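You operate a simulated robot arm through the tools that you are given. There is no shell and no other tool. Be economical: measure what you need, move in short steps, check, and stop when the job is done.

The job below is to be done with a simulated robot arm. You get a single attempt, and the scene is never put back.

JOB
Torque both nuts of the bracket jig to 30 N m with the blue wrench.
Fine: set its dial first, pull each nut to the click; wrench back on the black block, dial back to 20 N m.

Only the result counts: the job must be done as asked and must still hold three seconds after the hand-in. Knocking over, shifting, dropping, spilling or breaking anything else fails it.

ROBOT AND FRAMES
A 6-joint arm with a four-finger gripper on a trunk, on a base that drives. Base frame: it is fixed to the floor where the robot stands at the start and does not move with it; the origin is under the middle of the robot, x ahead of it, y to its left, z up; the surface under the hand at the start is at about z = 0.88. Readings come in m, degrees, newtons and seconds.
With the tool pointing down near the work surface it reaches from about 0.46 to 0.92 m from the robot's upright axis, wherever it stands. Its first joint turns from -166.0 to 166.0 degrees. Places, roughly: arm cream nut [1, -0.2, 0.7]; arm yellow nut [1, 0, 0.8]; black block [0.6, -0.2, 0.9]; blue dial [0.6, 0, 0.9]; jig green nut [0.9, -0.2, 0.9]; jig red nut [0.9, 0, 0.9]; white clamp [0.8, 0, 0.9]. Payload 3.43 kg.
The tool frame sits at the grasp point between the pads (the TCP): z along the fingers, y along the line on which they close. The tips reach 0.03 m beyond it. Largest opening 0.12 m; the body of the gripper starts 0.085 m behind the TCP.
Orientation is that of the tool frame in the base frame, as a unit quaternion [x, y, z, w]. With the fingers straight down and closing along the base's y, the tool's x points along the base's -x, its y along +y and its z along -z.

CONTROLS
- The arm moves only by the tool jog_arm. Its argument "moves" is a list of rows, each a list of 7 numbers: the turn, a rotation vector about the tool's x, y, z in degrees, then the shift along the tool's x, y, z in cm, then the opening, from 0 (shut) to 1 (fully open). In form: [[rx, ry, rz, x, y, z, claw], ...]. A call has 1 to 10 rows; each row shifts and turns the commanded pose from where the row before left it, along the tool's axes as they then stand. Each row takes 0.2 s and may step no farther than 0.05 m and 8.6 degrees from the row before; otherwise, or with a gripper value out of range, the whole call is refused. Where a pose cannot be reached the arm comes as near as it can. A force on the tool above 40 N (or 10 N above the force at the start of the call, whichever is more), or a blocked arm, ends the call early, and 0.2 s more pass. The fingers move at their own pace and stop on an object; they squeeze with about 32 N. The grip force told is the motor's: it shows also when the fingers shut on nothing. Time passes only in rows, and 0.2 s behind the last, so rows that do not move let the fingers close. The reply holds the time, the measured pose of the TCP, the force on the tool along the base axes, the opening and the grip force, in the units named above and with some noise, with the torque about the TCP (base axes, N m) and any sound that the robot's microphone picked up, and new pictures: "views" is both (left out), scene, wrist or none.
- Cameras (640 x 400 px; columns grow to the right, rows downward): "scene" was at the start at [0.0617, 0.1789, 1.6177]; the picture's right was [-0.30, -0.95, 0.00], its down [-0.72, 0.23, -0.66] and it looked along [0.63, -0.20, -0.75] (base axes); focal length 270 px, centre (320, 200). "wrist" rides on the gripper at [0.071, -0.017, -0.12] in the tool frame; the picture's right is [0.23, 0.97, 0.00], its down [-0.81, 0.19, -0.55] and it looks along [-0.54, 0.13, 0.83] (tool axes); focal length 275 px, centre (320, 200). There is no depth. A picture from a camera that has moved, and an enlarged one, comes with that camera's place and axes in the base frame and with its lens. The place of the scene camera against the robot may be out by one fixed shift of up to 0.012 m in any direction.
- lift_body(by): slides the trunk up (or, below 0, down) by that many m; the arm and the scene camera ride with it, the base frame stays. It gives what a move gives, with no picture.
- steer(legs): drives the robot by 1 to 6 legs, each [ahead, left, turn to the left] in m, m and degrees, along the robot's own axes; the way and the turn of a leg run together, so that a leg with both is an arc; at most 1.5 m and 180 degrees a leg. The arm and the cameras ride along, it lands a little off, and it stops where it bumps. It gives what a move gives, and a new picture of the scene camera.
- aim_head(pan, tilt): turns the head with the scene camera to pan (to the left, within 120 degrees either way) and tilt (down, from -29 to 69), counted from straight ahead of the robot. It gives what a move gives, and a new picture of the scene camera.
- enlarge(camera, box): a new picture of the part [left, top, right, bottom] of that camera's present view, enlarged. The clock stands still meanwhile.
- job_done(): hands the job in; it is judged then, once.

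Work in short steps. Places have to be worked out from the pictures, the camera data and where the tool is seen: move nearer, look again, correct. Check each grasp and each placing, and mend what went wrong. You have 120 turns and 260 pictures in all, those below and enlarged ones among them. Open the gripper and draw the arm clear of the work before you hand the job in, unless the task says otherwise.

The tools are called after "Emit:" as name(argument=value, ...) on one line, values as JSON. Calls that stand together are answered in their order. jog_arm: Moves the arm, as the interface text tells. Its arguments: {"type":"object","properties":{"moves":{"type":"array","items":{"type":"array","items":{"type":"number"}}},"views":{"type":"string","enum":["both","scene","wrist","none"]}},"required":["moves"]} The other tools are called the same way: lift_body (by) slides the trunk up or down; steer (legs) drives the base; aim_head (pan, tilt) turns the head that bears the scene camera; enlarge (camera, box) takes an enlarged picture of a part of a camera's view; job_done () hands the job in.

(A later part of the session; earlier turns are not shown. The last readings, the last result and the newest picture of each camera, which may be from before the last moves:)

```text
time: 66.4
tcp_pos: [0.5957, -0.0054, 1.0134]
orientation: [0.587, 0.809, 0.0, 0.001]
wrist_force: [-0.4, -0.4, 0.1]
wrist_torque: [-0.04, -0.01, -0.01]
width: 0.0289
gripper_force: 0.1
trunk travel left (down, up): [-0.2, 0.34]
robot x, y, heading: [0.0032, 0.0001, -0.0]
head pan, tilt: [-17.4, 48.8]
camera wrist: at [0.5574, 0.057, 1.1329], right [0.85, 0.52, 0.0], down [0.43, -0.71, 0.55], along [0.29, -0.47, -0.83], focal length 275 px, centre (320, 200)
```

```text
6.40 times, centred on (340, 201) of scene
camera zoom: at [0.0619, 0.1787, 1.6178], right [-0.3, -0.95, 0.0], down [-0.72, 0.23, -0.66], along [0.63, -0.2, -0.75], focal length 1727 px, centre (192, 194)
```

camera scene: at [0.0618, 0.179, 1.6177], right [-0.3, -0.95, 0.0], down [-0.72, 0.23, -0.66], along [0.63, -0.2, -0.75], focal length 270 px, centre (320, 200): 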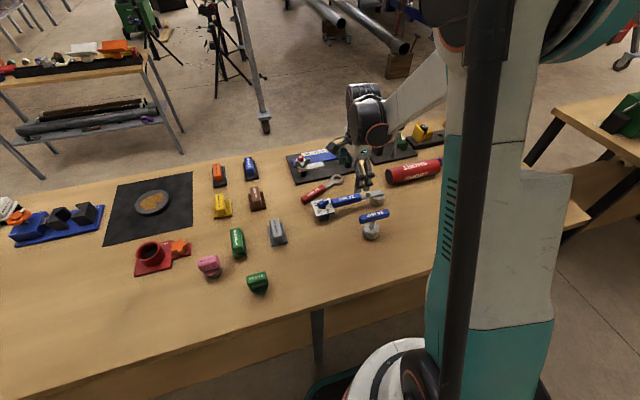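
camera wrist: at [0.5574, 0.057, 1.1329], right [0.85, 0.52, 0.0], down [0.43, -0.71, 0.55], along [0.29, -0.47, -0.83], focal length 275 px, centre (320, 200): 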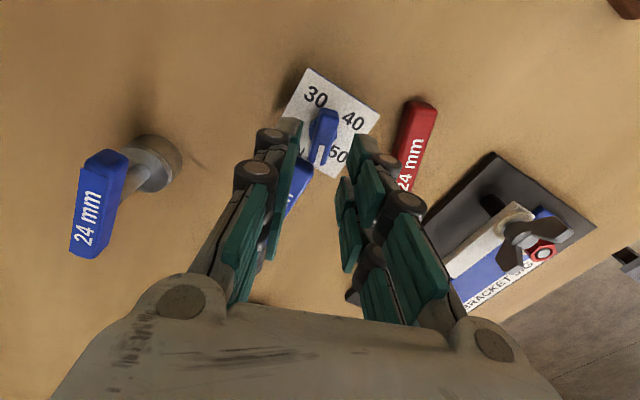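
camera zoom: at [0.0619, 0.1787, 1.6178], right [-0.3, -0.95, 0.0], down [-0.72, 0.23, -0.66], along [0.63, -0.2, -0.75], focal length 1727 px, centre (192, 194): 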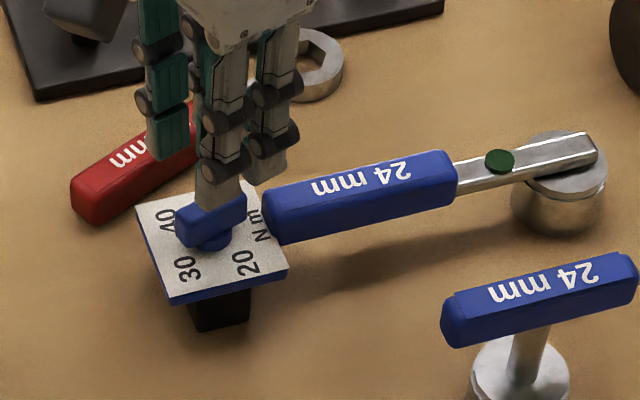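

The pointer now sits near rel. −68°. Since the start position is a hard stop (so it should be the 20 end), I set an intermediate position first and will calibrate by the click torque. I grip the knob and turn 57° counter-clockwise.

Emit:
jog_arm(moves=[[0, 0, 0, 0, 0, 2, 0.24], [0, 0, 0, 0, 0, 2.1, 0.24], [0, 0, 0, 0, 0, 0, 0], [0, 0, 0, 0, 0, 0, 0], [0, 0, -8, 0, 0, 0, 0], [0, 0, -8, 0, 0, 0, 0], [0, 0, -8, 0, 0, 0, 0], [0, 0, -8, 0, 0, 0, 0]], views="none")

Emit:
enlarge(camera="scene", box=[290, 170, 390, 232])

```text
time: 68.2
tcp_pos: [0.5961, -0.0051, 0.972]
orientation: [0.342, 0.94, -0.001, 0.001]
wrist_force: [0.1, -0.2, -0.3]
wrist_torque: [0.2, 0.14, 0.01]
width: 0.0138
gripper_force: 32.0
trunk travel left (down, up): [-0.2, 0.34]
robot x, y, heading: [0.0021, -0.0029, -0.2]
head pan, tilt: [-17.4, 48.8]
```

```text
6.40 times, centred on (340, 201) of scene
camera zoom: at [0.0622, 0.1787, 1.6177], right [-0.3, -0.95, 0.0], down [-0.72, 0.23, -0.66], along [0.63, -0.2, -0.75], focal length 1727 px, centre (192, 194)
```

zoom: 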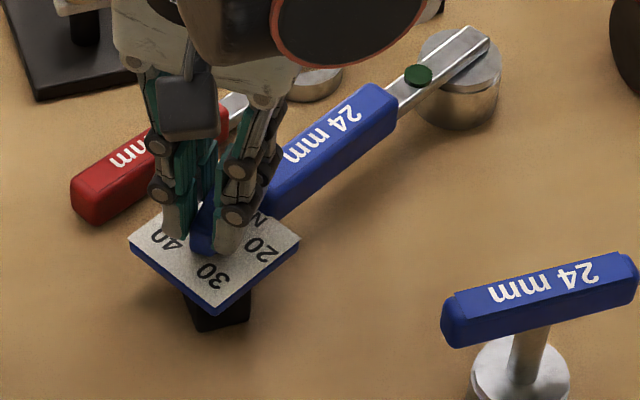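

Here the wrench swung although the pointer was far from the "stop": the torque readings show my grip lifted the head off the table. I'll press down on the knob so block and table hold the wrench, then turn.

Emit:
jog_arm(moves=[[0, 0, 0, 0, 0, 0, 0.2], [0, 0, 0, 0, 0, 0, 0.2], [0, 0, 0, 0, 0, 0.1, 0], [0, 0, 0, 0, 0, 0.1, 0], [0, 0, 0, 0, 0, 0.15, 0], [0, 0, 0, 0, 0, 0, 0]], views="none")

Emit:
enlarge(camera="scene", box=[290, 170, 390, 232])

Emit:
enlarge(camera="wrist", box=[200, 80, 440, 230])

```text
time: 69.6
tcp_pos: [0.5953, -0.0047, 0.9696]
orientation: [0.343, 0.939, -0.001, 0.002]
wrist_force: [7.2, 2.6, 26.0]
wrist_torque: [-0.01, -0.25, -0.02]
width: 0.0139
gripper_force: 31.6
trunk travel left (down, up): [-0.2, 0.34]
robot x, y, heading: [-0.001, 0.0008, -0.4]
head pan, tilt: [-17.4, 48.8]
```

```text
6.40 times, centred on (340, 201) of scene
camera zoom: at [0.0609, 0.1791, 1.6178], right [-0.3, -0.95, 0.0], down [-0.72, 0.23, -0.66], along [0.63, -0.2, -0.75], focal length 1727 px, centre (192, 194)
```

zoom: 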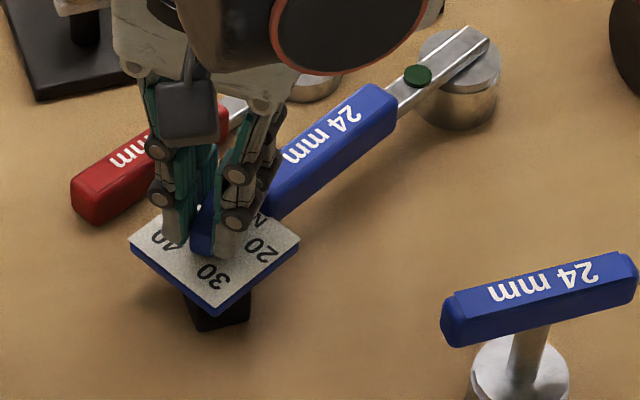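

```text
2.67 times, centred on (320, 155) of wrist
camera zoom: at [0.5295, 0.0273, 1.089], right [0.45, 0.89, 0.0], down [0.74, -0.37, 0.55], along [0.49, -0.25, -0.83], focal length 734 px, centre (320, 320)
```

zoom: 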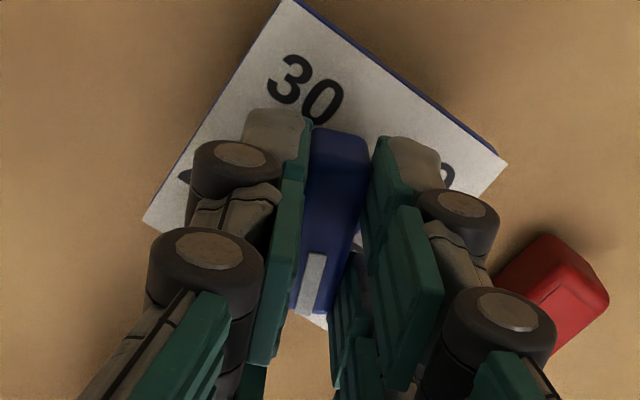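

Pressing with 26 N. Now 16° counter-clockwise.

Emit:
jog_arm(moves=[[0, 0, -8, 0, 0, 0, 0], [0, 0, -8, 0, 0, 0, 0]], views="none")

Emit:
enlarge(camera="wrist", box=[200, 80, 440, 230])

```text
time: 70.2
tcp_pos: [0.597, -0.0046, 0.9694]
orientation: [0.208, 0.978, -0.001, 0.001]
wrist_force: [9.6, 4.6, 24.3]
wrist_torque: [0.12, -0.36, -0.01]
width: 0.0137
gripper_force: 31.7
trunk travel left (down, up): [-0.2, 0.34]
robot x, y, heading: [-0.0017, -0.0018, 0.2]
head pan, tilt: [-17.4, 48.8]
```

```text
2.67 times, centred on (320, 155) of wrist
camera zoom: at [0.5229, 0.008, 1.0889], right [0.19, 0.98, 0.0], down [0.82, -0.15, 0.55], along [0.54, -0.1, -0.83], focal length 734 px, centre (320, 320)
```

zoom: 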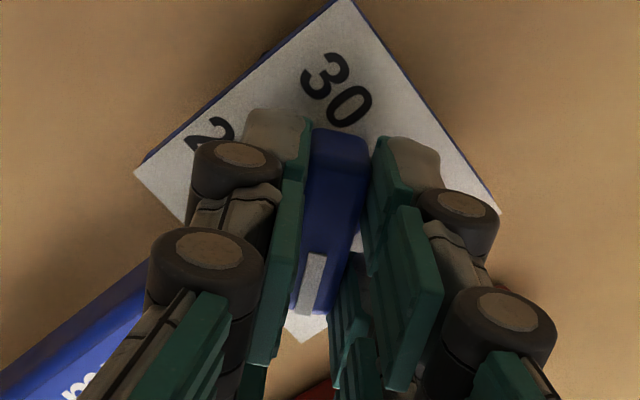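

The dial turns now with the wrench still. I continue 40°.

Emit:
jog_arm(moves=[[0, 0, -8, 0, 0, 0, 0], [0, 0, -8, 0, 0, 0, 0], [0, 0, -8, 0, 0, 0, 0], [0, 0, -8, 0, 0, 0, 0], [0, 0, -8, 0, 0, 0, 0]], views="none")

Emit:
enlarge(camera="scene", box=[290, 170, 390, 232])

Emit:
enlarge(camera="wrist", box=[200, 80, 440, 230])

```text
time: 71.4
tcp_pos: [0.5946, -0.0051, 0.9695]
orientation: [-0.14, 0.99, -0.001, 0.001]
wrist_force: [6.8, 5.0, 23.0]
wrist_torque: [0.19, -0.39, 0.03]
width: 0.0138
gripper_force: 32.0
trunk travel left (down, up): [-0.2, 0.34]
robot x, y, heading: [-0.0012, -0.0012, 0.0]
head pan, tilt: [-17.4, 48.8]
```

```text
6.40 times, centred on (340, 201) of scene
camera zoom: at [0.0608, 0.1795, 1.6178], right [-0.3, -0.95, 0.0], down [-0.72, 0.22, -0.66], along [0.63, -0.2, -0.75], focal length 1727 px, centre (192, 194)
```

zoom: 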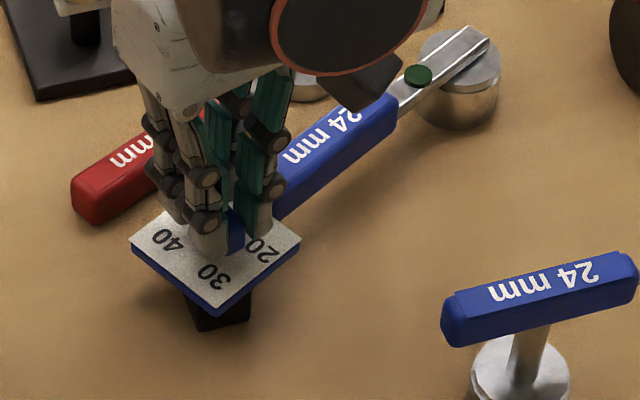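

```text
2.67 times, centred on (320, 155) of wrist
camera zoom: at [0.5309, -0.0414, 1.089], right [-0.49, 0.87, 0.0], down [0.73, 0.41, 0.55], along [0.48, 0.27, -0.83], focal length 734 px, centre (320, 320)
```

zoom: 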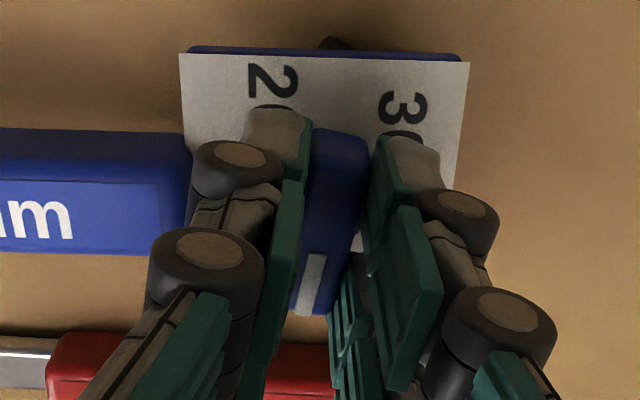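

Perfect: wrench unmoved. I go on 40° through the supposed stop, still pressing.

Emit:
jog_arm(moves=[[0, 0, -8, 0, 0, 0, 0], [0, 0, -8, 0, 0, 0, 0], [0, 0, -8, 0, 0, 0, 0], [0, 0, -8, 0, 0, 0, 0], [0, 0, -8, 0, 0, 0, 0]], views="none")

Emit:
enlarge(camera="scene", box=[290, 170, 390, 232])

Emit:
enlarge(camera="wrist", box=[200, 80, 440, 230])

```text
time: 72.6
tcp_pos: [0.5973, -0.0054, 0.9683]
orientation: [-0.47, 0.883, -0.001, 0.0]
wrist_force: [9.9, 9.3, 19.1]
wrist_torque: [0.21, -0.3, -0.65]
width: 0.0139
gripper_force: 32.3
trunk travel left (down, up): [-0.2, 0.34]
robot x, y, heading: [0.001, -0.0007, 0.1]
head pan, tilt: [-17.4, 48.8]
```

```text
6.40 times, centred on (340, 201) of scene
camera zoom: at [0.0616, 0.1795, 1.6177], right [-0.3, -0.95, 0.0], down [-0.72, 0.22, -0.66], along [0.63, -0.2, -0.75], focal length 1727 px, centre (192, 194)
```

zoom: 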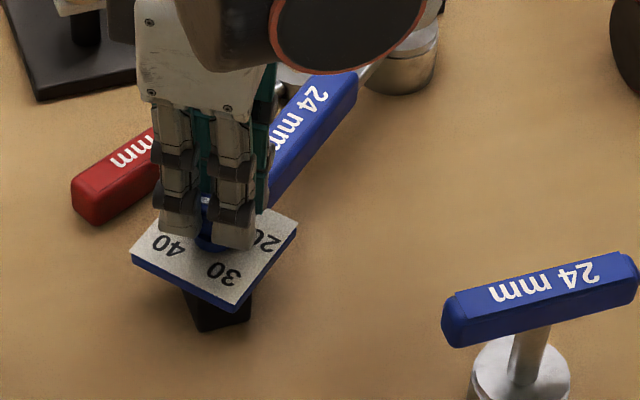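

```text
2.67 times, centred on (320, 155) of wrist
camera zoom: at [0.5702, -0.0739, 1.0889], right [-0.94, 0.35, 0.0], down [0.29, 0.78, 0.55], along [0.2, 0.52, -0.83], focal length 734 px, centre (320, 320)
```

zoom: 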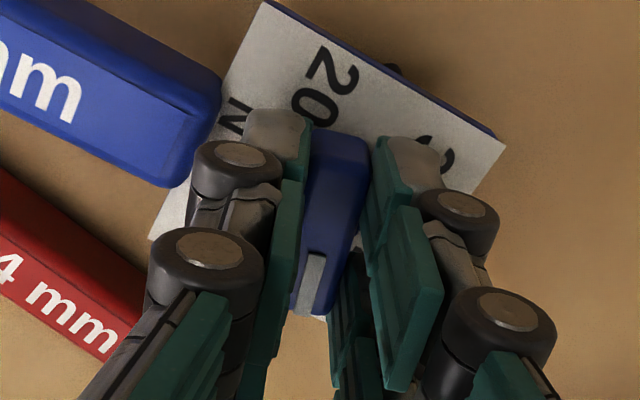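

The stop at rel. +18° is real (0.65 N m even when braced). The clockwise limit may have been only lifting, so I now turn clockwise under pressure to see how far it goes.

Emit:
jog_arm(moves=[[0, 0, 8.4, 0, 0, 0, 0], [0, 0, 8.4, 0, 0, 0, 0], [0, 0, 8.4, 0, 0, 0, 0], [0, 0, 8.4, 0, 0, 0, 0], [0, 0, 8.4, 0, 0, 0, 0], [0, 0, 8.4, 0, 0, 0, 0], [0, 0, 8.4, 0, 0, 0, 0], [0, 0, 8.4, 0, 0, 0, 0], [0, 0, 8.4, 0, 0, 0, 0], [0, 0, 8.4, 0, 0, 0, 0]], views="none")

Emit:
jog_arm(moves=[[0, 0, 8.4, 0, 0, 0, 0], [0, 0, 8.4, 0, 0, 0, 0], [0, 0, 8.4, 0, 0, 0, 0]], views="none")

Emit:
enlarge(camera="scene", box=[290, 170, 390, 232])

Emit:
enlarge(camera="wrist", box=[200, 80, 440, 230])

```text
time: 74.8
tcp_pos: [0.5945, -0.0065, 0.9687]
orientation: [0.245, 0.97, -0.001, -0.001]
wrist_force: [5.4, -2.0, 9.0]
wrist_torque: [-0.04, -0.15, 0.01]
width: 0.014
gripper_force: 32.2
trunk travel left (down, up): [-0.2, 0.34]
robot x, y, heading: [0.0027, 0.0011, 0.2]
head pan, tilt: [-17.4, 48.8]
```

```text
time: 75.6
tcp_pos: [0.5954, -0.0054, 0.9687]
orientation: [0.45, 0.893, -0.001, 0.0]
wrist_force: [-0.6, -1.4, 3.5]
wrist_torque: [0.21, 0.31, 0.01]
width: 0.0137
gripper_force: 32.3
trunk travel left (down, up): [-0.2, 0.34]
robot x, y, heading: [-0.0022, 0.0016, 0.2]
head pan, tilt: [-17.4, 48.8]
```

```text
6.40 times, centred on (340, 201) of scene
camera zoom: at [0.0615, 0.1785, 1.6177], right [-0.3, -0.95, 0.0], down [-0.72, 0.23, -0.66], along [0.63, -0.2, -0.75], focal length 1727 px, centre (192, 194)
```

zoom: 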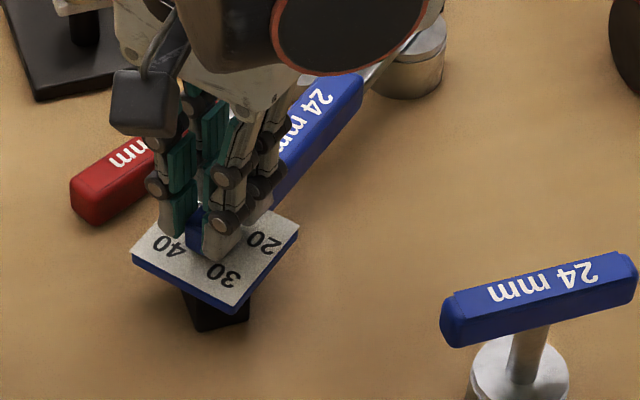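

```text
2.67 times, centred on (320, 155) of wrist
camera zoom: at [0.539, 0.0409, 1.0885], right [0.64, 0.76, 0.0], down [0.64, -0.54, 0.55], along [0.42, -0.36, -0.83], focal length 734 px, centre (320, 320)
```

zoom: 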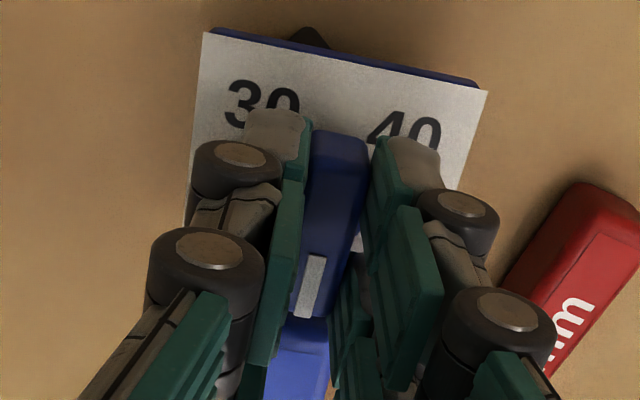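

Clockwise it turns on freely past that point, with the white end at the handle and the plain end between 30 and 40. So the start position is the 20 stop and the plain end reads the scale; 30 lies at about rel. −55°. I press down again and turn back 36°.

Emit:
jog_arm(moves=[[0, 0, 0, 0, 0, 0, 0.2], [0, 0, 0, 0, 0, 0.1, 0.2], [0, 0, 0, 0, 0, 0.1, 0], [0, 0, 0, 0, 0, 0.15, 0], [0, 0, 0, 0, 0, 0.1, 0], [0, 0, -7, 0, 0, 0, 0], [0, 0, -7, 0, 0, 0, 0], [0, 0, -7.5, 0, 0, 0, 0], [0, 0, -7.5, 0, 0, 0, 0], [0, 0, -7.5, 0, 0, 0, 0]], views="none")

Emit:
enlarge(camera="scene", box=[290, 170, 390, 232])

Emit:
enlarge(camera="wrist", box=[200, 80, 440, 230])

```text
time: 77.8
tcp_pos: [0.5961, -0.0054, 0.9636]
orientation: [0.146, 0.989, -0.001, 0.0]
wrist_force: [5.1, 2.4, 17.9]
wrist_torque: [0.03, -0.28, -0.11]
width: 0.0137
gripper_force: 31.7
trunk travel left (down, up): [-0.2, 0.34]
robot x, y, heading: [0.0013, 0.0012, -0.0]
head pan, tilt: [-17.4, 48.8]
```

```text
6.40 times, centred on (340, 201) of scene
camera zoom: at [0.0611, 0.179, 1.6177], right [-0.3, -0.95, 0.0], down [-0.72, 0.23, -0.66], along [0.63, -0.2, -0.75], focal length 1727 px, centre (192, 194)
```

zoom: 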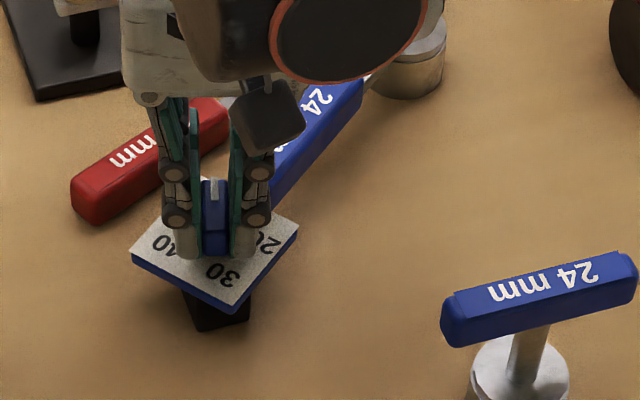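

```text
2.67 times, centred on (320, 155) of wrist
camera zoom: at [0.5219, -0.0014, 1.0842], right [0.06, 1.0, 0.0], down [0.83, -0.05, 0.55], along [0.55, -0.03, -0.83], focal length 734 px, centre (320, 320)
```

zoom: 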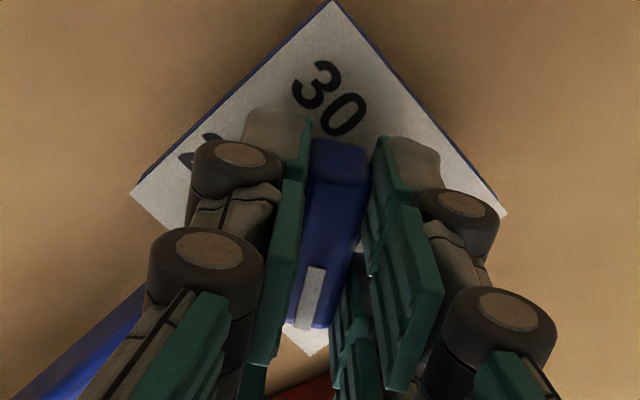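

The plain end points right at "30". I release, rise, and move to re-grip the handle (line now 38° off), staying above the red spanner.

Emit:
jog_arm(moves=[[0, 0, 0, 0, 0, -0.2, 0.2], [0, 0, 0, 0, 0, 0, 0.2], [0, 0, 0, 0, 0, -3, 0.24], [0, 0, 0, 0, 0, -4, 0.4], [0, 0, 8.5, 0, 0, 0, 0.4], [0, 0, 8.5, 0, 0, 0, 0.4], [0, 0, 8.5, 0, 0, 0, 0.4], [0, 0, 8.5, 0, 0, 0, 0.4], [0, 0, 1.2, -4.2, 0, 0, 0.38], [0, 0, 0, -4.3, 0, 0, 0.38]], views="both")

Emit:
enlarge(camera="wrist", box=[240, 0, 440, 125])

Emit:
enlarge(camera="scene", box=[290, 140, 390, 202])

```text
time: 80.0
tcp_pos: [0.6497, -0.0726, 1.0364]
orientation: [0.438, 0.899, -0.001, 0.0]
wrist_force: [0.7, 0.3, -0.3]
wrist_torque: [0.05, 0.04, -0.01]
width: 0.0455
gripper_force: 0.0
trunk travel left (down, up): [-0.2, 0.34]
robot x, y, heading: [-0.0002, 0.0005, -0.4]
head pan, tilt: [-17.4, 48.8]
camera scene: at [0.0626, 0.1782, 1.6177], right [-0.3, -0.95, 0.0], down [-0.72, 0.23, -0.66], along [0.63, -0.2, -0.75], focal length 270 px, centre (320, 200)
camera wrist: at [0.5917, -0.0271, 1.1563], right [0.63, 0.78, 0.0], down [0.65, -0.52, 0.55], along [0.43, -0.35, -0.83], focal length 275 px, centre (320, 200)
```

scene: 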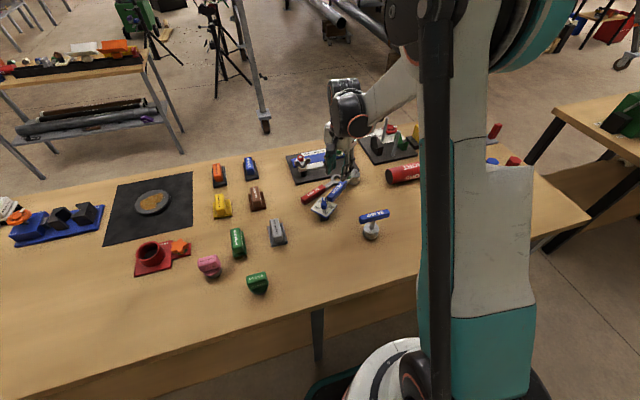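
wrist: 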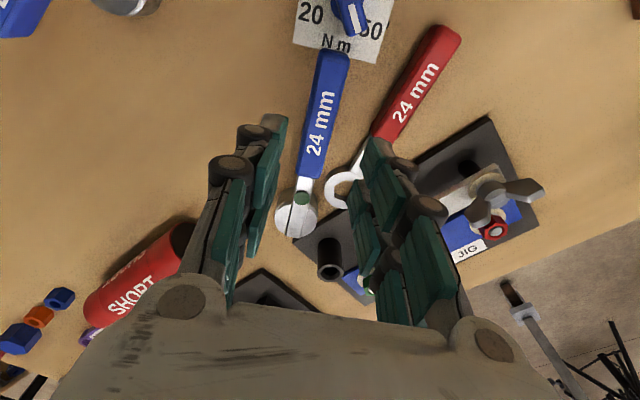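

```text
3.20 times, centred on (340, 62) of wrist
camera zoom: at [0.5917, -0.0271, 1.1563], right [0.63, 0.78, 0.0], down [0.65, -0.52, 0.55], along [0.43, -0.35, -0.83], focal length 881 px, centre (256, 640)
```

zoom: 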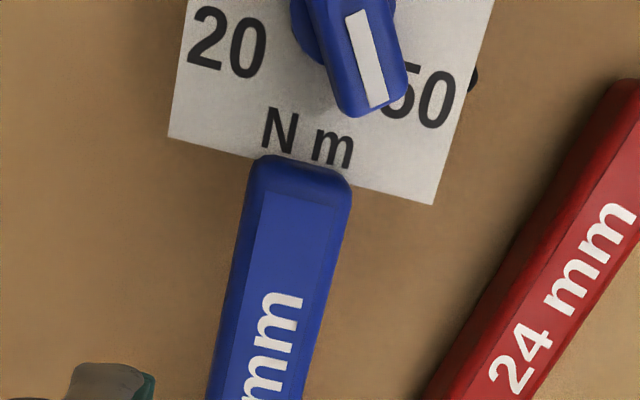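

```text
6.40 times, centred on (340, 171) of scene
camera zoom: at [0.0626, 0.1782, 1.6177], right [-0.3, -0.95, 0.0], down [-0.72, 0.23, -0.66], along [0.63, -0.2, -0.75], focal length 1727 px, centre (192, 386)
```

zoom: 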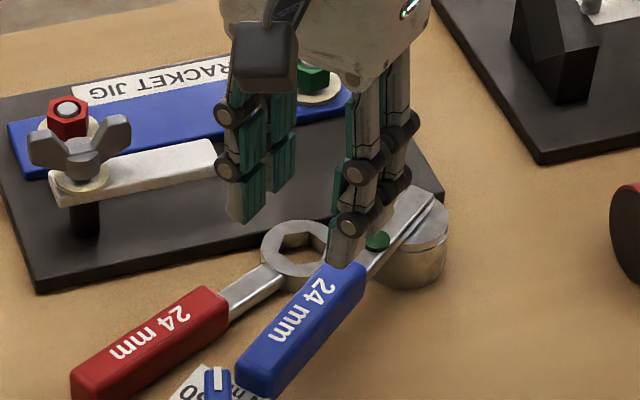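

Aligned. I descend to z≈0.936, grip and lift.

Emit:
jog_arm(moves=[[0, 0, -1, 0, 0, 4, 0.34], [0, 0, 0, 0, 0, 4, 0.34], [0, 0, 0, 0, 0, 2, 0.34], [0, 0, 0, 0, 0, 0, 0.34], [0, 0, 0, 0, 0, 0, 0], [0, 0, 0, 0, 0, 0, 0], [0, 0, 0, 0, 0, -2, 0], [0, 0, 0, 0, 0, -4, 0], [0, 0, 0, 0, 0, -4, 0], [0, 0, 0, 0, 0, -2, 0]], views="both")

Emit:
enlarge(camera="scene", box=[280, 130, 400, 205])

```text
time: 82.2
tcp_pos: [0.649, -0.0708, 1.0564]
orientation: [0.43, 0.903, -0.001, 0.001]
wrist_force: [-0.1, -0.9, -2.8]
wrist_torque: [0.02, 0.0, -0.02]
width: 0.0236
gripper_force: 32.5
trunk travel left (down, up): [-0.2, 0.34]
robot x, y, heading: [0.001, 0.0014, -0.1]
head pan, tilt: [-17.4, 48.8]
camera scene: at [0.0618, 0.1787, 1.6177], right [-0.3, -0.95, 0.0], down [-0.72, 0.23, -0.66], along [0.63, -0.2, -0.75], focal length 270 px, centre (320, 200)
camera wrist: at [0.5906, -0.0272, 1.176], right [0.61, 0.79, 0.0], down [0.66, -0.51, 0.55], along [0.44, -0.34, -0.83], focal length 275 px, centre (320, 200)
```

scene: 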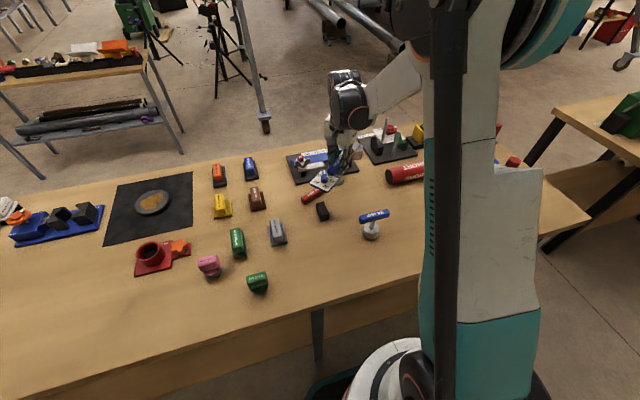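
wrist: 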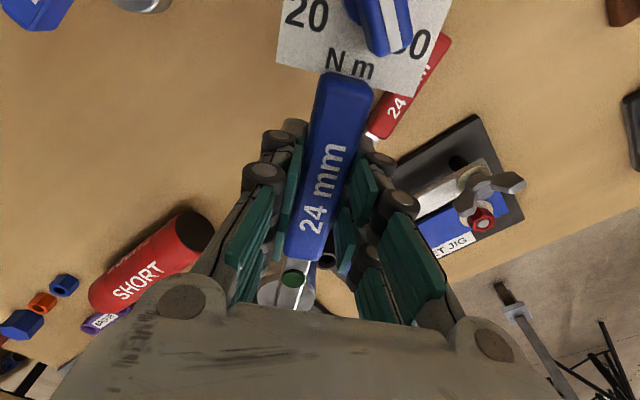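

```text
5.33 times, centred on (340, 168) of scene
camera zoom: at [0.0618, 0.1787, 1.6177], right [-0.3, -0.95, 0.0], down [-0.72, 0.23, -0.66], along [0.63, -0.2, -0.75], focal length 1439 px, centre (213, 373)
```

zoom: 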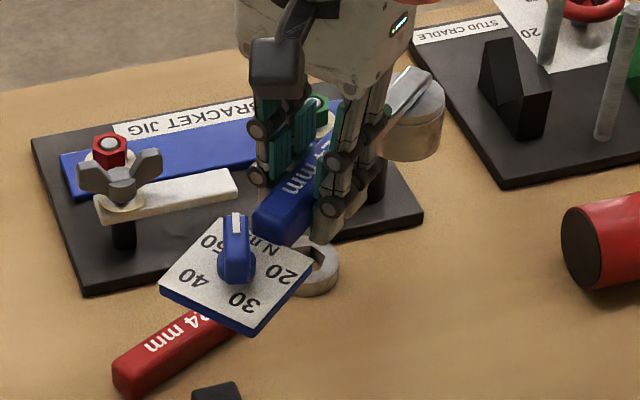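

Held level. I rotate to the 190° line and bring the socket back over the green nut.

Emit:
jog_arm(moves=[[0, 0, -7.66, 0, 0, 0, 0], [0, 0, -7.66, 0, 0, 0, 0], [0, 0, -7.66, 0, 0, 0, 0], [0, 0, -7.66, 0, 0, 0, 0], [0, 0, -7.66, 0, 0, 0, 0], [0, 0, -7.66, 0, 0, 0, 0], [0, 0, -7.66, 0, 0, 0, 0], [0, 0, -7.66, 0, 0, 0, 0]], views="none")

Emit:
jog_arm(moves=[[0, 0, 0, -2.14, -3.16, 0.7, 0], [0, 0, 0, -2.14, -3.16, 0.7, 0], [0, 0, 0, -2.14, -3.16, 0.7, 0], [0, 0, 0, -2.14, -3.16, 0.7, 0], [0, 0, 0, 0, 0, 3.5, 0], [0, 0, 0, 0, 0, 0, 0]], views="wrist")

Emit:
enlarge(camera="scene", box=[290, 120, 390, 182])

```text
time: 84.0
tcp_pos: [0.6496, -0.0716, 1.0565]
orientation: [-0.09, 0.996, -0.001, 0.0]
wrist_force: [0.2, 0.7, -2.7]
wrist_torque: [0.05, 0.06, 0.01]
width: 0.0232
gripper_force: 31.8
trunk travel left (down, up): [-0.2, 0.34]
robot x, y, heading: [-0.002, 0.0013, -0.0]
head pan, tilt: [-17.4, 48.8]
```

```text
time: 85.4
tcp_pos: [0.756, -0.1806, 0.9941]
orientation: [-0.089, 0.996, 0.0, 0.0]
wrist_force: [0.1, -0.4, -3.9]
wrist_torque: [0.01, 0.03, -0.02]
width: 0.0233
gripper_force: 31.8
trunk travel left (down, up): [-0.2, 0.34]
robot x, y, heading: [0.0014, -0.0043, -0.4]
head pan, tilt: [-17.4, 48.8]
camera wrist: at [0.688, -0.2104, 1.114], right [-0.4, 0.92, 0.0], down [0.76, 0.33, 0.55], along [0.51, 0.22, -0.83], focal length 275 px, centre (320, 200)
```

wrist: 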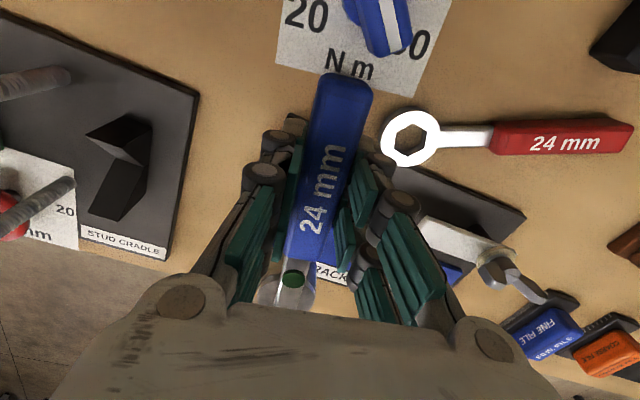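

```text
6.40 times, centred on (340, 151) of scene
camera zoom: at [0.0624, 0.1788, 1.6177], right [-0.3, -0.95, 0.0], down [-0.72, 0.23, -0.66], along [0.63, -0.2, -0.75], focal length 1727 px, centre (192, 514)
```

zoom: 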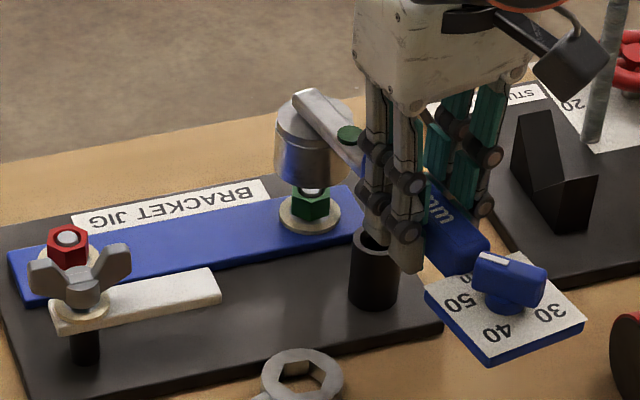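

Hovering. I lower to the same height as in my first approach so that I can compare directly.

Emit:
jog_arm(moves=[[0, 0, 0, 0.3, 0, 0.9, 0], [0, 0, 0, 0, 0, 0, 0]], views="none")

Emit:
enlarge(camera="scene", box=[320, 130, 370, 162])

```text
time: 86.0
tcp_pos: [0.7531, -0.1807, 0.9844]
orientation: [-0.09, 0.996, -0.001, -0.001]
wrist_force: [0.9, 0.6, -3.3]
wrist_torque: [0.01, 0.05, 0.02]
width: 0.0234
gripper_force: 31.7
trunk travel left (down, up): [-0.2, 0.34]
robot x, y, heading: [0.0006, 0.0019, 0.1]
head pan, tilt: [-17.4, 48.8]
```

```text
12.50 times, centred on (345, 146) of scene
camera zoom: at [0.0623, 0.1786, 1.6177], right [-0.3, -0.95, 0.0], down [-0.72, 0.23, -0.66], along [0.63, -0.2, -0.75], focal length 3372 px, centre (8, 875)
```

zoom: 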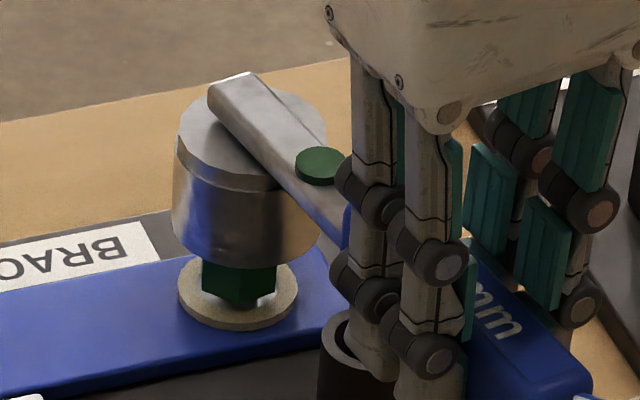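

The socket must go about 2 mm to +y. I shift and descend gently over the nut.

Emit:
jog_arm(moves=[[0, 0, 0, 0.1, 0.18, 0.4, 0], [0, 0, 0, 0, 0, 0.3, 0], [0, 0, 0, 0, 0, 0.3, 0], [0, 0, 0, 0, 0, 0.3, 0], [0, 0, 0, 0, 0, 0, 0]], views="none")

Emit:
enlarge(camera="scene", box=[320, 130, 370, 162])

```text
time: 87.2
tcp_pos: [0.753, -0.1804, 0.9718]
orientation: [-0.089, 0.996, -0.001, 0.0]
wrist_force: [-0.1, -0.6, -3.2]
wrist_torque: [-0.04, 0.03, -0.01]
width: 0.0233
gripper_force: 31.7
trunk travel left (down, up): [-0.2, 0.34]
robot x, y, heading: [0.0009, -0.0005, -0.1]
head pan, tilt: [-17.4, 48.8]
```

```text
12.50 times, centred on (345, 146) of scene
camera zoom: at [0.0623, 0.1786, 1.6177], right [-0.3, -0.95, 0.0], down [-0.72, 0.23, -0.66], along [0.63, -0.2, -0.75], focal length 3372 px, centre (8, 875)
```

zoom: 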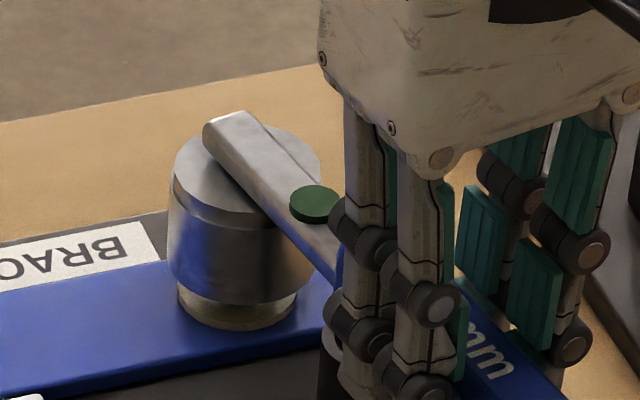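

Engaging with no force at all. I continue down to the seat.

Emit:
jog_arm(moves=[[0, 0, 0, 0, 0, 0.5, 0], [0, 0, 0, 0, 0, 0.5, 0], [0, 0, 0, 0, 0, 0.3, 0], [0, 0, 0, 0, 0, 0, 0]], views="none")

Emit:
enlarge(camera="scene", box=[310, 130, 390, 180])

```text
time: 88.2
tcp_pos: [0.7506, -0.18, 0.9592]
orientation: [-0.089, 0.996, -0.001, 0.0]
wrist_force: [3.5, -1.9, 5.9]
wrist_torque: [0.05, -0.33, -0.06]
width: 0.023
gripper_force: 32.3
trunk travel left (down, up): [-0.2, 0.34]
robot x, y, heading: [-0.0021, 0.0012, 0.0]
head pan, tilt: [-17.4, 48.8]
```

```text
8.00 times, centred on (350, 155) of scene
camera zoom: at [0.0616, 0.1787, 1.6179], right [-0.3, -0.95, 0.0], down [-0.72, 0.23, -0.66], along [0.63, -0.2, -0.75], focal length 2158 px, centre (80, 560)
```

zoom: 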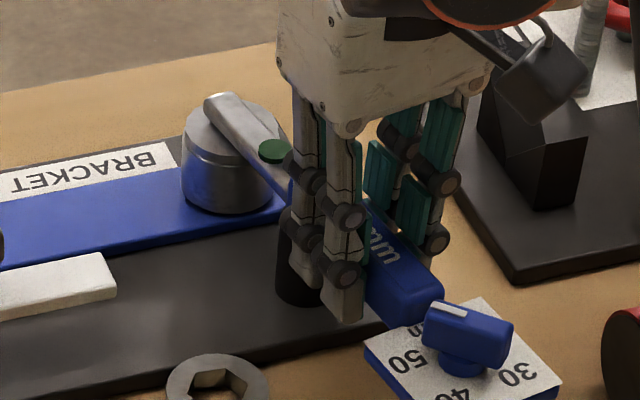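

Seated with light pressure. I start the pull: clockwise in small arcs about the nut, and watch the forces.

Emit:
jog_arm(moves=[[0, 0, 2, -0.01, 0.39, 0, 0], [0, 0, 2, -0.01, 0.39, 0, 0], [0, 0, 2, -0.01, 0.39, 0, 0]], views="none")

```text
time: 89.0
tcp_pos: [0.7503, -0.1671, 0.9589]
orientation: [-0.037, 0.999, -0.001, -0.001]
wrist_force: [1.1, 1.5, 7.7]
wrist_torque: [0.05, -0.21, 0.34]
width: 0.0236
gripper_force: 32.1
trunk travel left (down, up): [-0.2, 0.34]
robot x, y, heading: [-0.0025, 0.0006, -0.1]
head pan, tilt: [-17.4, 48.8]
```

It turned 6° with almost no load. I continue.

Emit:
jog_arm(moves=[[0, 0, 3, -0.015, 0.59, 0, 0], [0, 0, 3, -0.015, 0.59, 0, 0], [0, 0, 3, -0.015, 0.59, 0, 0], [0, 0, 3, -0.015, 0.59, 0, 0]], views="none")

Emit:
enlarge(camera="scene", box=[310, 130, 390, 180])

```text
time: 90.0
tcp_pos: [0.75, -0.1438, 0.959]
orientation: [0.067, 0.998, -0.001, 0.0]
wrist_force: [5.1, 7.4, 7.3]
wrist_torque: [0.23, -0.4, 1.1]
width: 0.0235
gripper_force: 32.1
trunk travel left (down, up): [-0.2, 0.34]
robot x, y, heading: [0.0006, -0.0001, -0.1]
head pan, tilt: [-17.4, 48.8]
```

```text
8.00 times, centred on (350, 155) of scene
camera zoom: at [0.0617, 0.1796, 1.6177], right [-0.3, -0.95, 0.0], down [-0.72, 0.22, -0.66], along [0.63, -0.2, -0.75], focal length 2158 px, centre (80, 560)
```

zoom: 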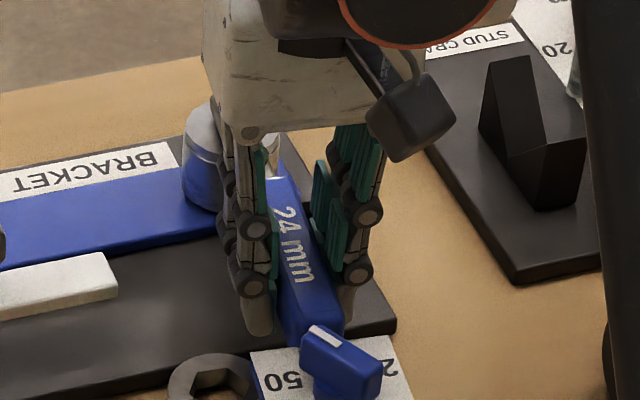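

The load so far is only mismatch of the arc (net about 0.2 N m at the nut); the true radius is larger. I relieve it and continue with a radius of 0.125 m.

Emit:
jog_arm(moves=[[0, 0, 0, 0, 0.35, 0, 0], [0, 0, 3, -0.017, 0.65, 0, 0], [0, 0, 3, -0.017, 0.65, 0, 0], [0, 0, 3, -0.017, 0.65, 0, 0]], views="none")

```text
time: 91.0
tcp_pos: [0.7541, -0.1236, 0.9583]
orientation: [0.147, 0.989, -0.001, 0.0]
wrist_force: [-4.5, -2.8, 0.8]
wrist_torque: [-0.17, -0.12, -0.43]
width: 0.0233
gripper_force: 32.1
trunk travel left (down, up): [-0.2, 0.34]
robot x, y, heading: [0.0013, -0.0014, 0.1]
head pan, tilt: [-17.4, 48.8]
```

Still free-turning. I check the view for what's ahead and whether the nut turns with the socket.

Emit:
enlarge(camera="scene", box=[290, 125, 390, 187])

Emit:
enlarge(camera="wrist", box=[200, 60, 640, 335])

```text
6.40 times, centred on (340, 156) of scene
camera zoom: at [0.0613, 0.1784, 1.6177], right [-0.3, -0.95, 0.0], down [-0.72, 0.23, -0.66], along [0.63, -0.2, -0.75], focal length 1727 px, centre (192, 482)
```

zoom: 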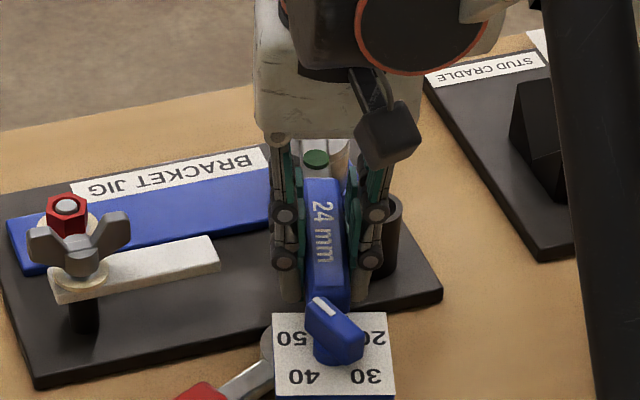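

```text
1.45 times, centred on (420, 198) of wrist
camera zoom: at [0.6814, -0.1194, 1.0785], right [0.06, 1.0, 0.0], down [0.83, -0.05, 0.55], along [0.55, -0.04, -0.83], focal length 400 px, centre (174, 204)
```

zoom: 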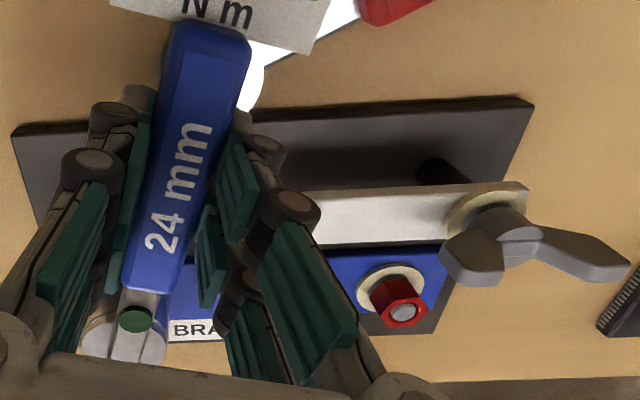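

Room for about 13° more before the clamp arm. I continue.

Emit:
jog_arm(moves=[[0, 0, 3, -0.015, 0.61, 0.05, 0], [0, 0, 3, -0.015, 0.61, 0.05, 0], [0, 0, 3, -0.015, 0.61, 0, 0]], views="none")

```text
time: 91.8
tcp_pos: [0.7616, -0.105, 0.958]
orientation: [0.223, 0.975, -0.001, 0.001]
wrist_force: [-1.4, -5.3, 7.3]
wrist_torque: [-0.52, -0.66, -0.6]
width: 0.0233
gripper_force: 31.8
trunk travel left (down, up): [-0.2, 0.34]
robot x, y, heading: [-0.0016, -0.0036, 0.1]
head pan, tilt: [-17.4, 48.8]
```

Arc fit gives the nut at (0.872,-0.158), R=0.123; still no resistance. I lift off to check whether the nut turned, and to take a fresh bite.

Emit:
jog_arm(moves=[[0, 0, 0, 0, -0.1, -1, 0], [0, 0, 0, 0, 0, -1.5, 0], [0, 0, 0, 0, 0, -1.5, 0], [0, 0, 0, 0, 0, -2, 0], [0, 0, 0, 0, -4, -2, 0], [0, 0, 0, 0, -3, 0, 0], [0, 0, 0, 0, 0, 0, 0]], views="scene")

Emit:
enlarge(camera="scene", box=[325, 140, 355, 159])

```text
time: 93.4
tcp_pos: [0.7301, -0.1693, 1.0363]
orientation: [0.222, 0.975, 0.0, 0.0]
wrist_force: [0.6, -0.9, -2.8]
wrist_torque: [0.01, 0.04, -0.04]
width: 0.0239
gripper_force: 31.8
trunk travel left (down, up): [-0.2, 0.34]
robot x, y, heading: [0.0011, 0.0007, 0.1]
head pan, tilt: [-17.4, 48.8]
camera scene: at [0.0623, 0.1787, 1.6177], right [-0.3, -0.95, 0.0], down [-0.72, 0.23, -0.66], along [0.63, -0.2, -0.75], focal length 270 px, centre (320, 200)
```

scene: 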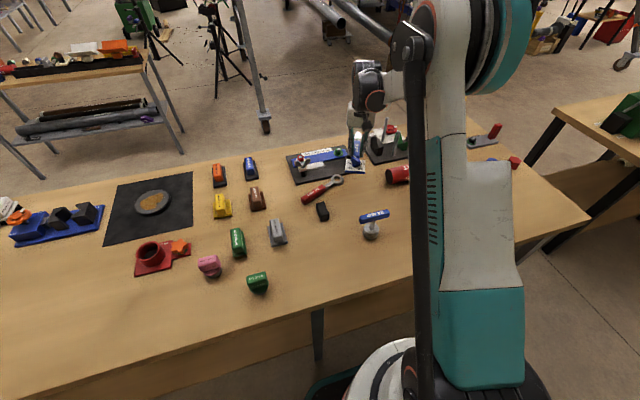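

```text
16.00 times, centred on (340, 150) of scene
camera zoom: at [0.0623, 0.1787, 1.6177], right [-0.3, -0.95, 0.0], down [-0.72, 0.23, -0.66], along [0.63, -0.2, -0.75], focal length 4317 px, centre (0, 1008)
```

zoom: 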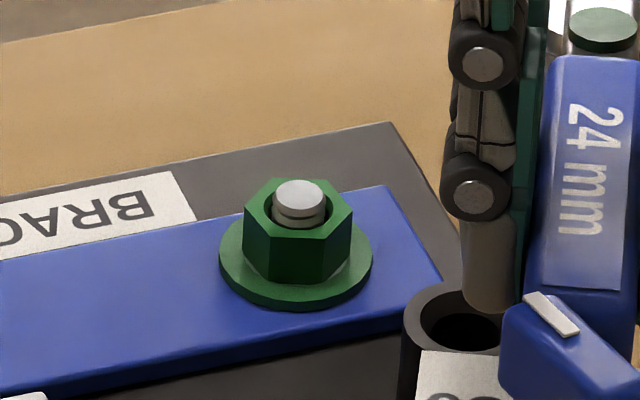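

The washer under the green nut now appears green. I look at both nuts to compare.

Emit:
enlarge(camera="scene", box=[285, 140, 365, 190])

Emit:
enlarge(camera="scene", box=[355, 110, 435, 160])

```text
8.00 times, centred on (325, 165) of scene
camera zoom: at [0.0623, 0.1787, 1.6177], right [-0.3, -0.95, 0.0], down [-0.72, 0.23, -0.66], along [0.63, -0.2, -0.75], focal length 2158 px, centre (280, 480)
```

zoom: 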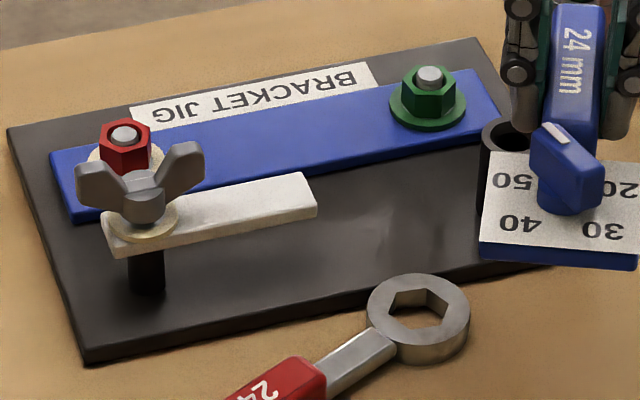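

```text
8.00 times, centred on (395, 135) of scene
camera zoom: at [0.0623, 0.1787, 1.6177], right [-0.3, -0.95, 0.0], down [-0.72, 0.23, -0.66], along [0.63, -0.2, -0.75], focal length 2158 px, centre (-280, 720)
```

zoom: 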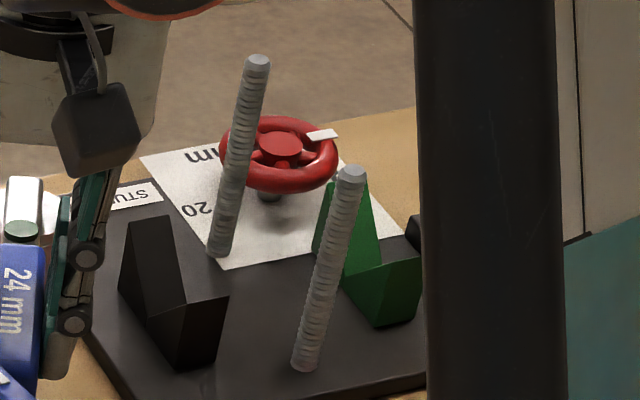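

The green nut's washer changed colour, but no click was reported. I take a new bite 60° back (line 214°) and pull on in small steps, watching for the click and the load.

Emit:
jog_arm(moves=[[0, 0, -7.5, 0, 0, 0, 0], [0, 0, -7.5, 0, 0, 0, 0], [0, 0, -7.5, 0, 0, 0, 0], [0, 0, -7.5, 0, 0, 0, 0], [0, 0, -7.5, 0, 0, 0, 0], [0, 0, -7.5, 0, 0, 0, 0], [0, 0, -7.5, 0, 0, 0, 0], [0, 0, -7.4, 0, 0, 0, 0], [0, 0, 0, 0, 0, 0, 0]], views="none")

```text
time: 95.4
tcp_pos: [0.7326, -0.1692, 1.0372]
orientation: [-0.294, 0.956, -0.001, 0.0]
wrist_force: [0.8, 0.3, -3.1]
wrist_torque: [-0.04, 0.03, -0.01]
width: 0.0239
gripper_force: 31.6
trunk travel left (down, up): [-0.2, 0.34]
robot x, y, heading: [0.0025, -0.0031, 0.1]
head pan, tilt: [-17.4, 48.8]
```

Now over the nut.

Emit:
jog_arm(moves=[[0, 0, 0, 0.06, -3.45, 0, 0], [0, 0, 0, 0.06, -3.46, 0, 0], [0, 0, 0, 0, 0, 2.7, 0], [0, 0, 0, 0, 0, 2.3, 0], [0, 0, 0, 0, 0, 0, 0]], views="scene")

Emit:
enlarge(camera="scene", box=[320, 130, 370, 162])

```text
time: 96.6
tcp_pos: [0.7699, -0.2258, 0.987]
orientation: [-0.294, 0.956, -0.001, 0.0]
wrist_force: [4.4, 5.1, -5.9]
wrist_torque: [0.27, -0.02, 0.37]
width: 0.0238
gripper_force: 32.3
trunk travel left (down, up): [-0.2, 0.34]
robot x, y, heading: [0.001, 0.0033, -0.1]
head pan, tilt: [-17.4, 48.8]
camera scene: at [0.0631, 0.1792, 1.6176], right [-0.3, -0.95, 0.0], down [-0.72, 0.22, -0.66], along [0.63, -0.2, -0.75], focal length 270 px, centre (320, 200)
```

scene: 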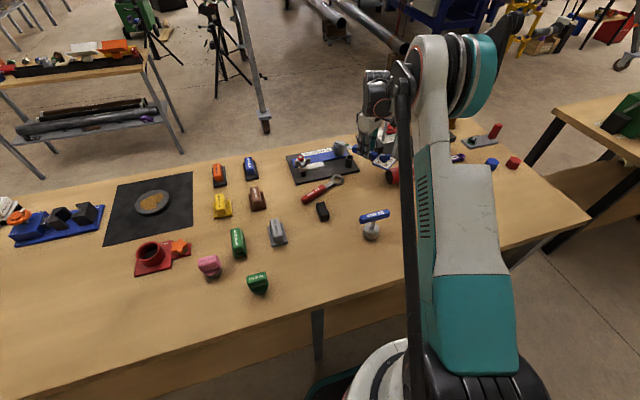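

```text
12.50 times, centred on (345, 146) of scene
camera zoom: at [0.0631, 0.1792, 1.6176], right [-0.3, -0.95, 0.0], down [-0.72, 0.22, -0.66], along [0.63, -0.2, -0.75], focal length 3372 px, centre (8, 875)
```

zoom: 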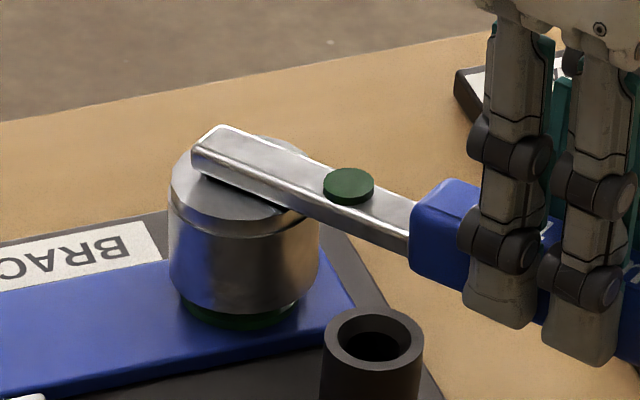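

The wrench pitched nose-down in my grip while lifting off, and the socket is already over the nut. I lower the hand to level the wrench on the nut.

Emit:
jog_arm(moves=[[0, 0, 0, 0, 0, 0.7, 0], [0, 0, 0, 0, 0, 0.7, 0], [0, 0, 0, 0, 0, 0.7, 0], [0, 0, 0, 0, 0, 0, 0]], views="wrist")

Emit:
enlarge(camera="scene", box=[320, 130, 370, 162])

```text
time: 97.6
tcp_pos: [0.7678, -0.2269, 0.9696]
orientation: [-0.294, 0.956, -0.002, 0.0]
wrist_force: [-0.6, 0.6, 25.2]
wrist_torque: [0.03, 0.06, 0.08]
width: 0.0241
gripper_force: 31.5
trunk travel left (down, up): [-0.2, 0.34]
robot x, y, heading: [-0.0006, 0.0018, 0.0]
head pan, tilt: [-17.4, 48.8]
camera wrist: at [0.7173, -0.2819, 1.0889], right [-0.74, 0.68, 0.0], down [0.56, 0.62, 0.55], along [0.37, 0.4, -0.83], focal length 275 px, centre (320, 200)
```

wrist: 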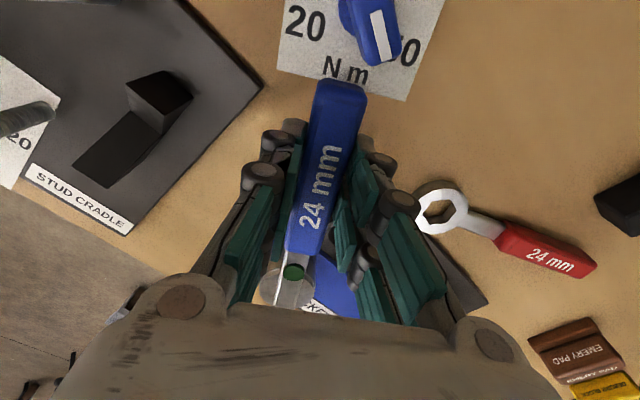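

```text
12.50 times, centred on (345, 146) of scene
camera zoom: at [0.0596, 0.1794, 1.6179], right [-0.3, -0.95, 0.0], down [-0.72, 0.23, -0.66], along [0.63, -0.2, -0.75], focal length 3372 px, centre (8, 875)
```

zoom: 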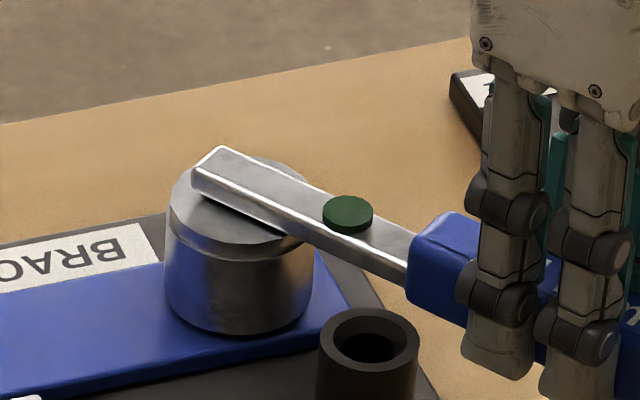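

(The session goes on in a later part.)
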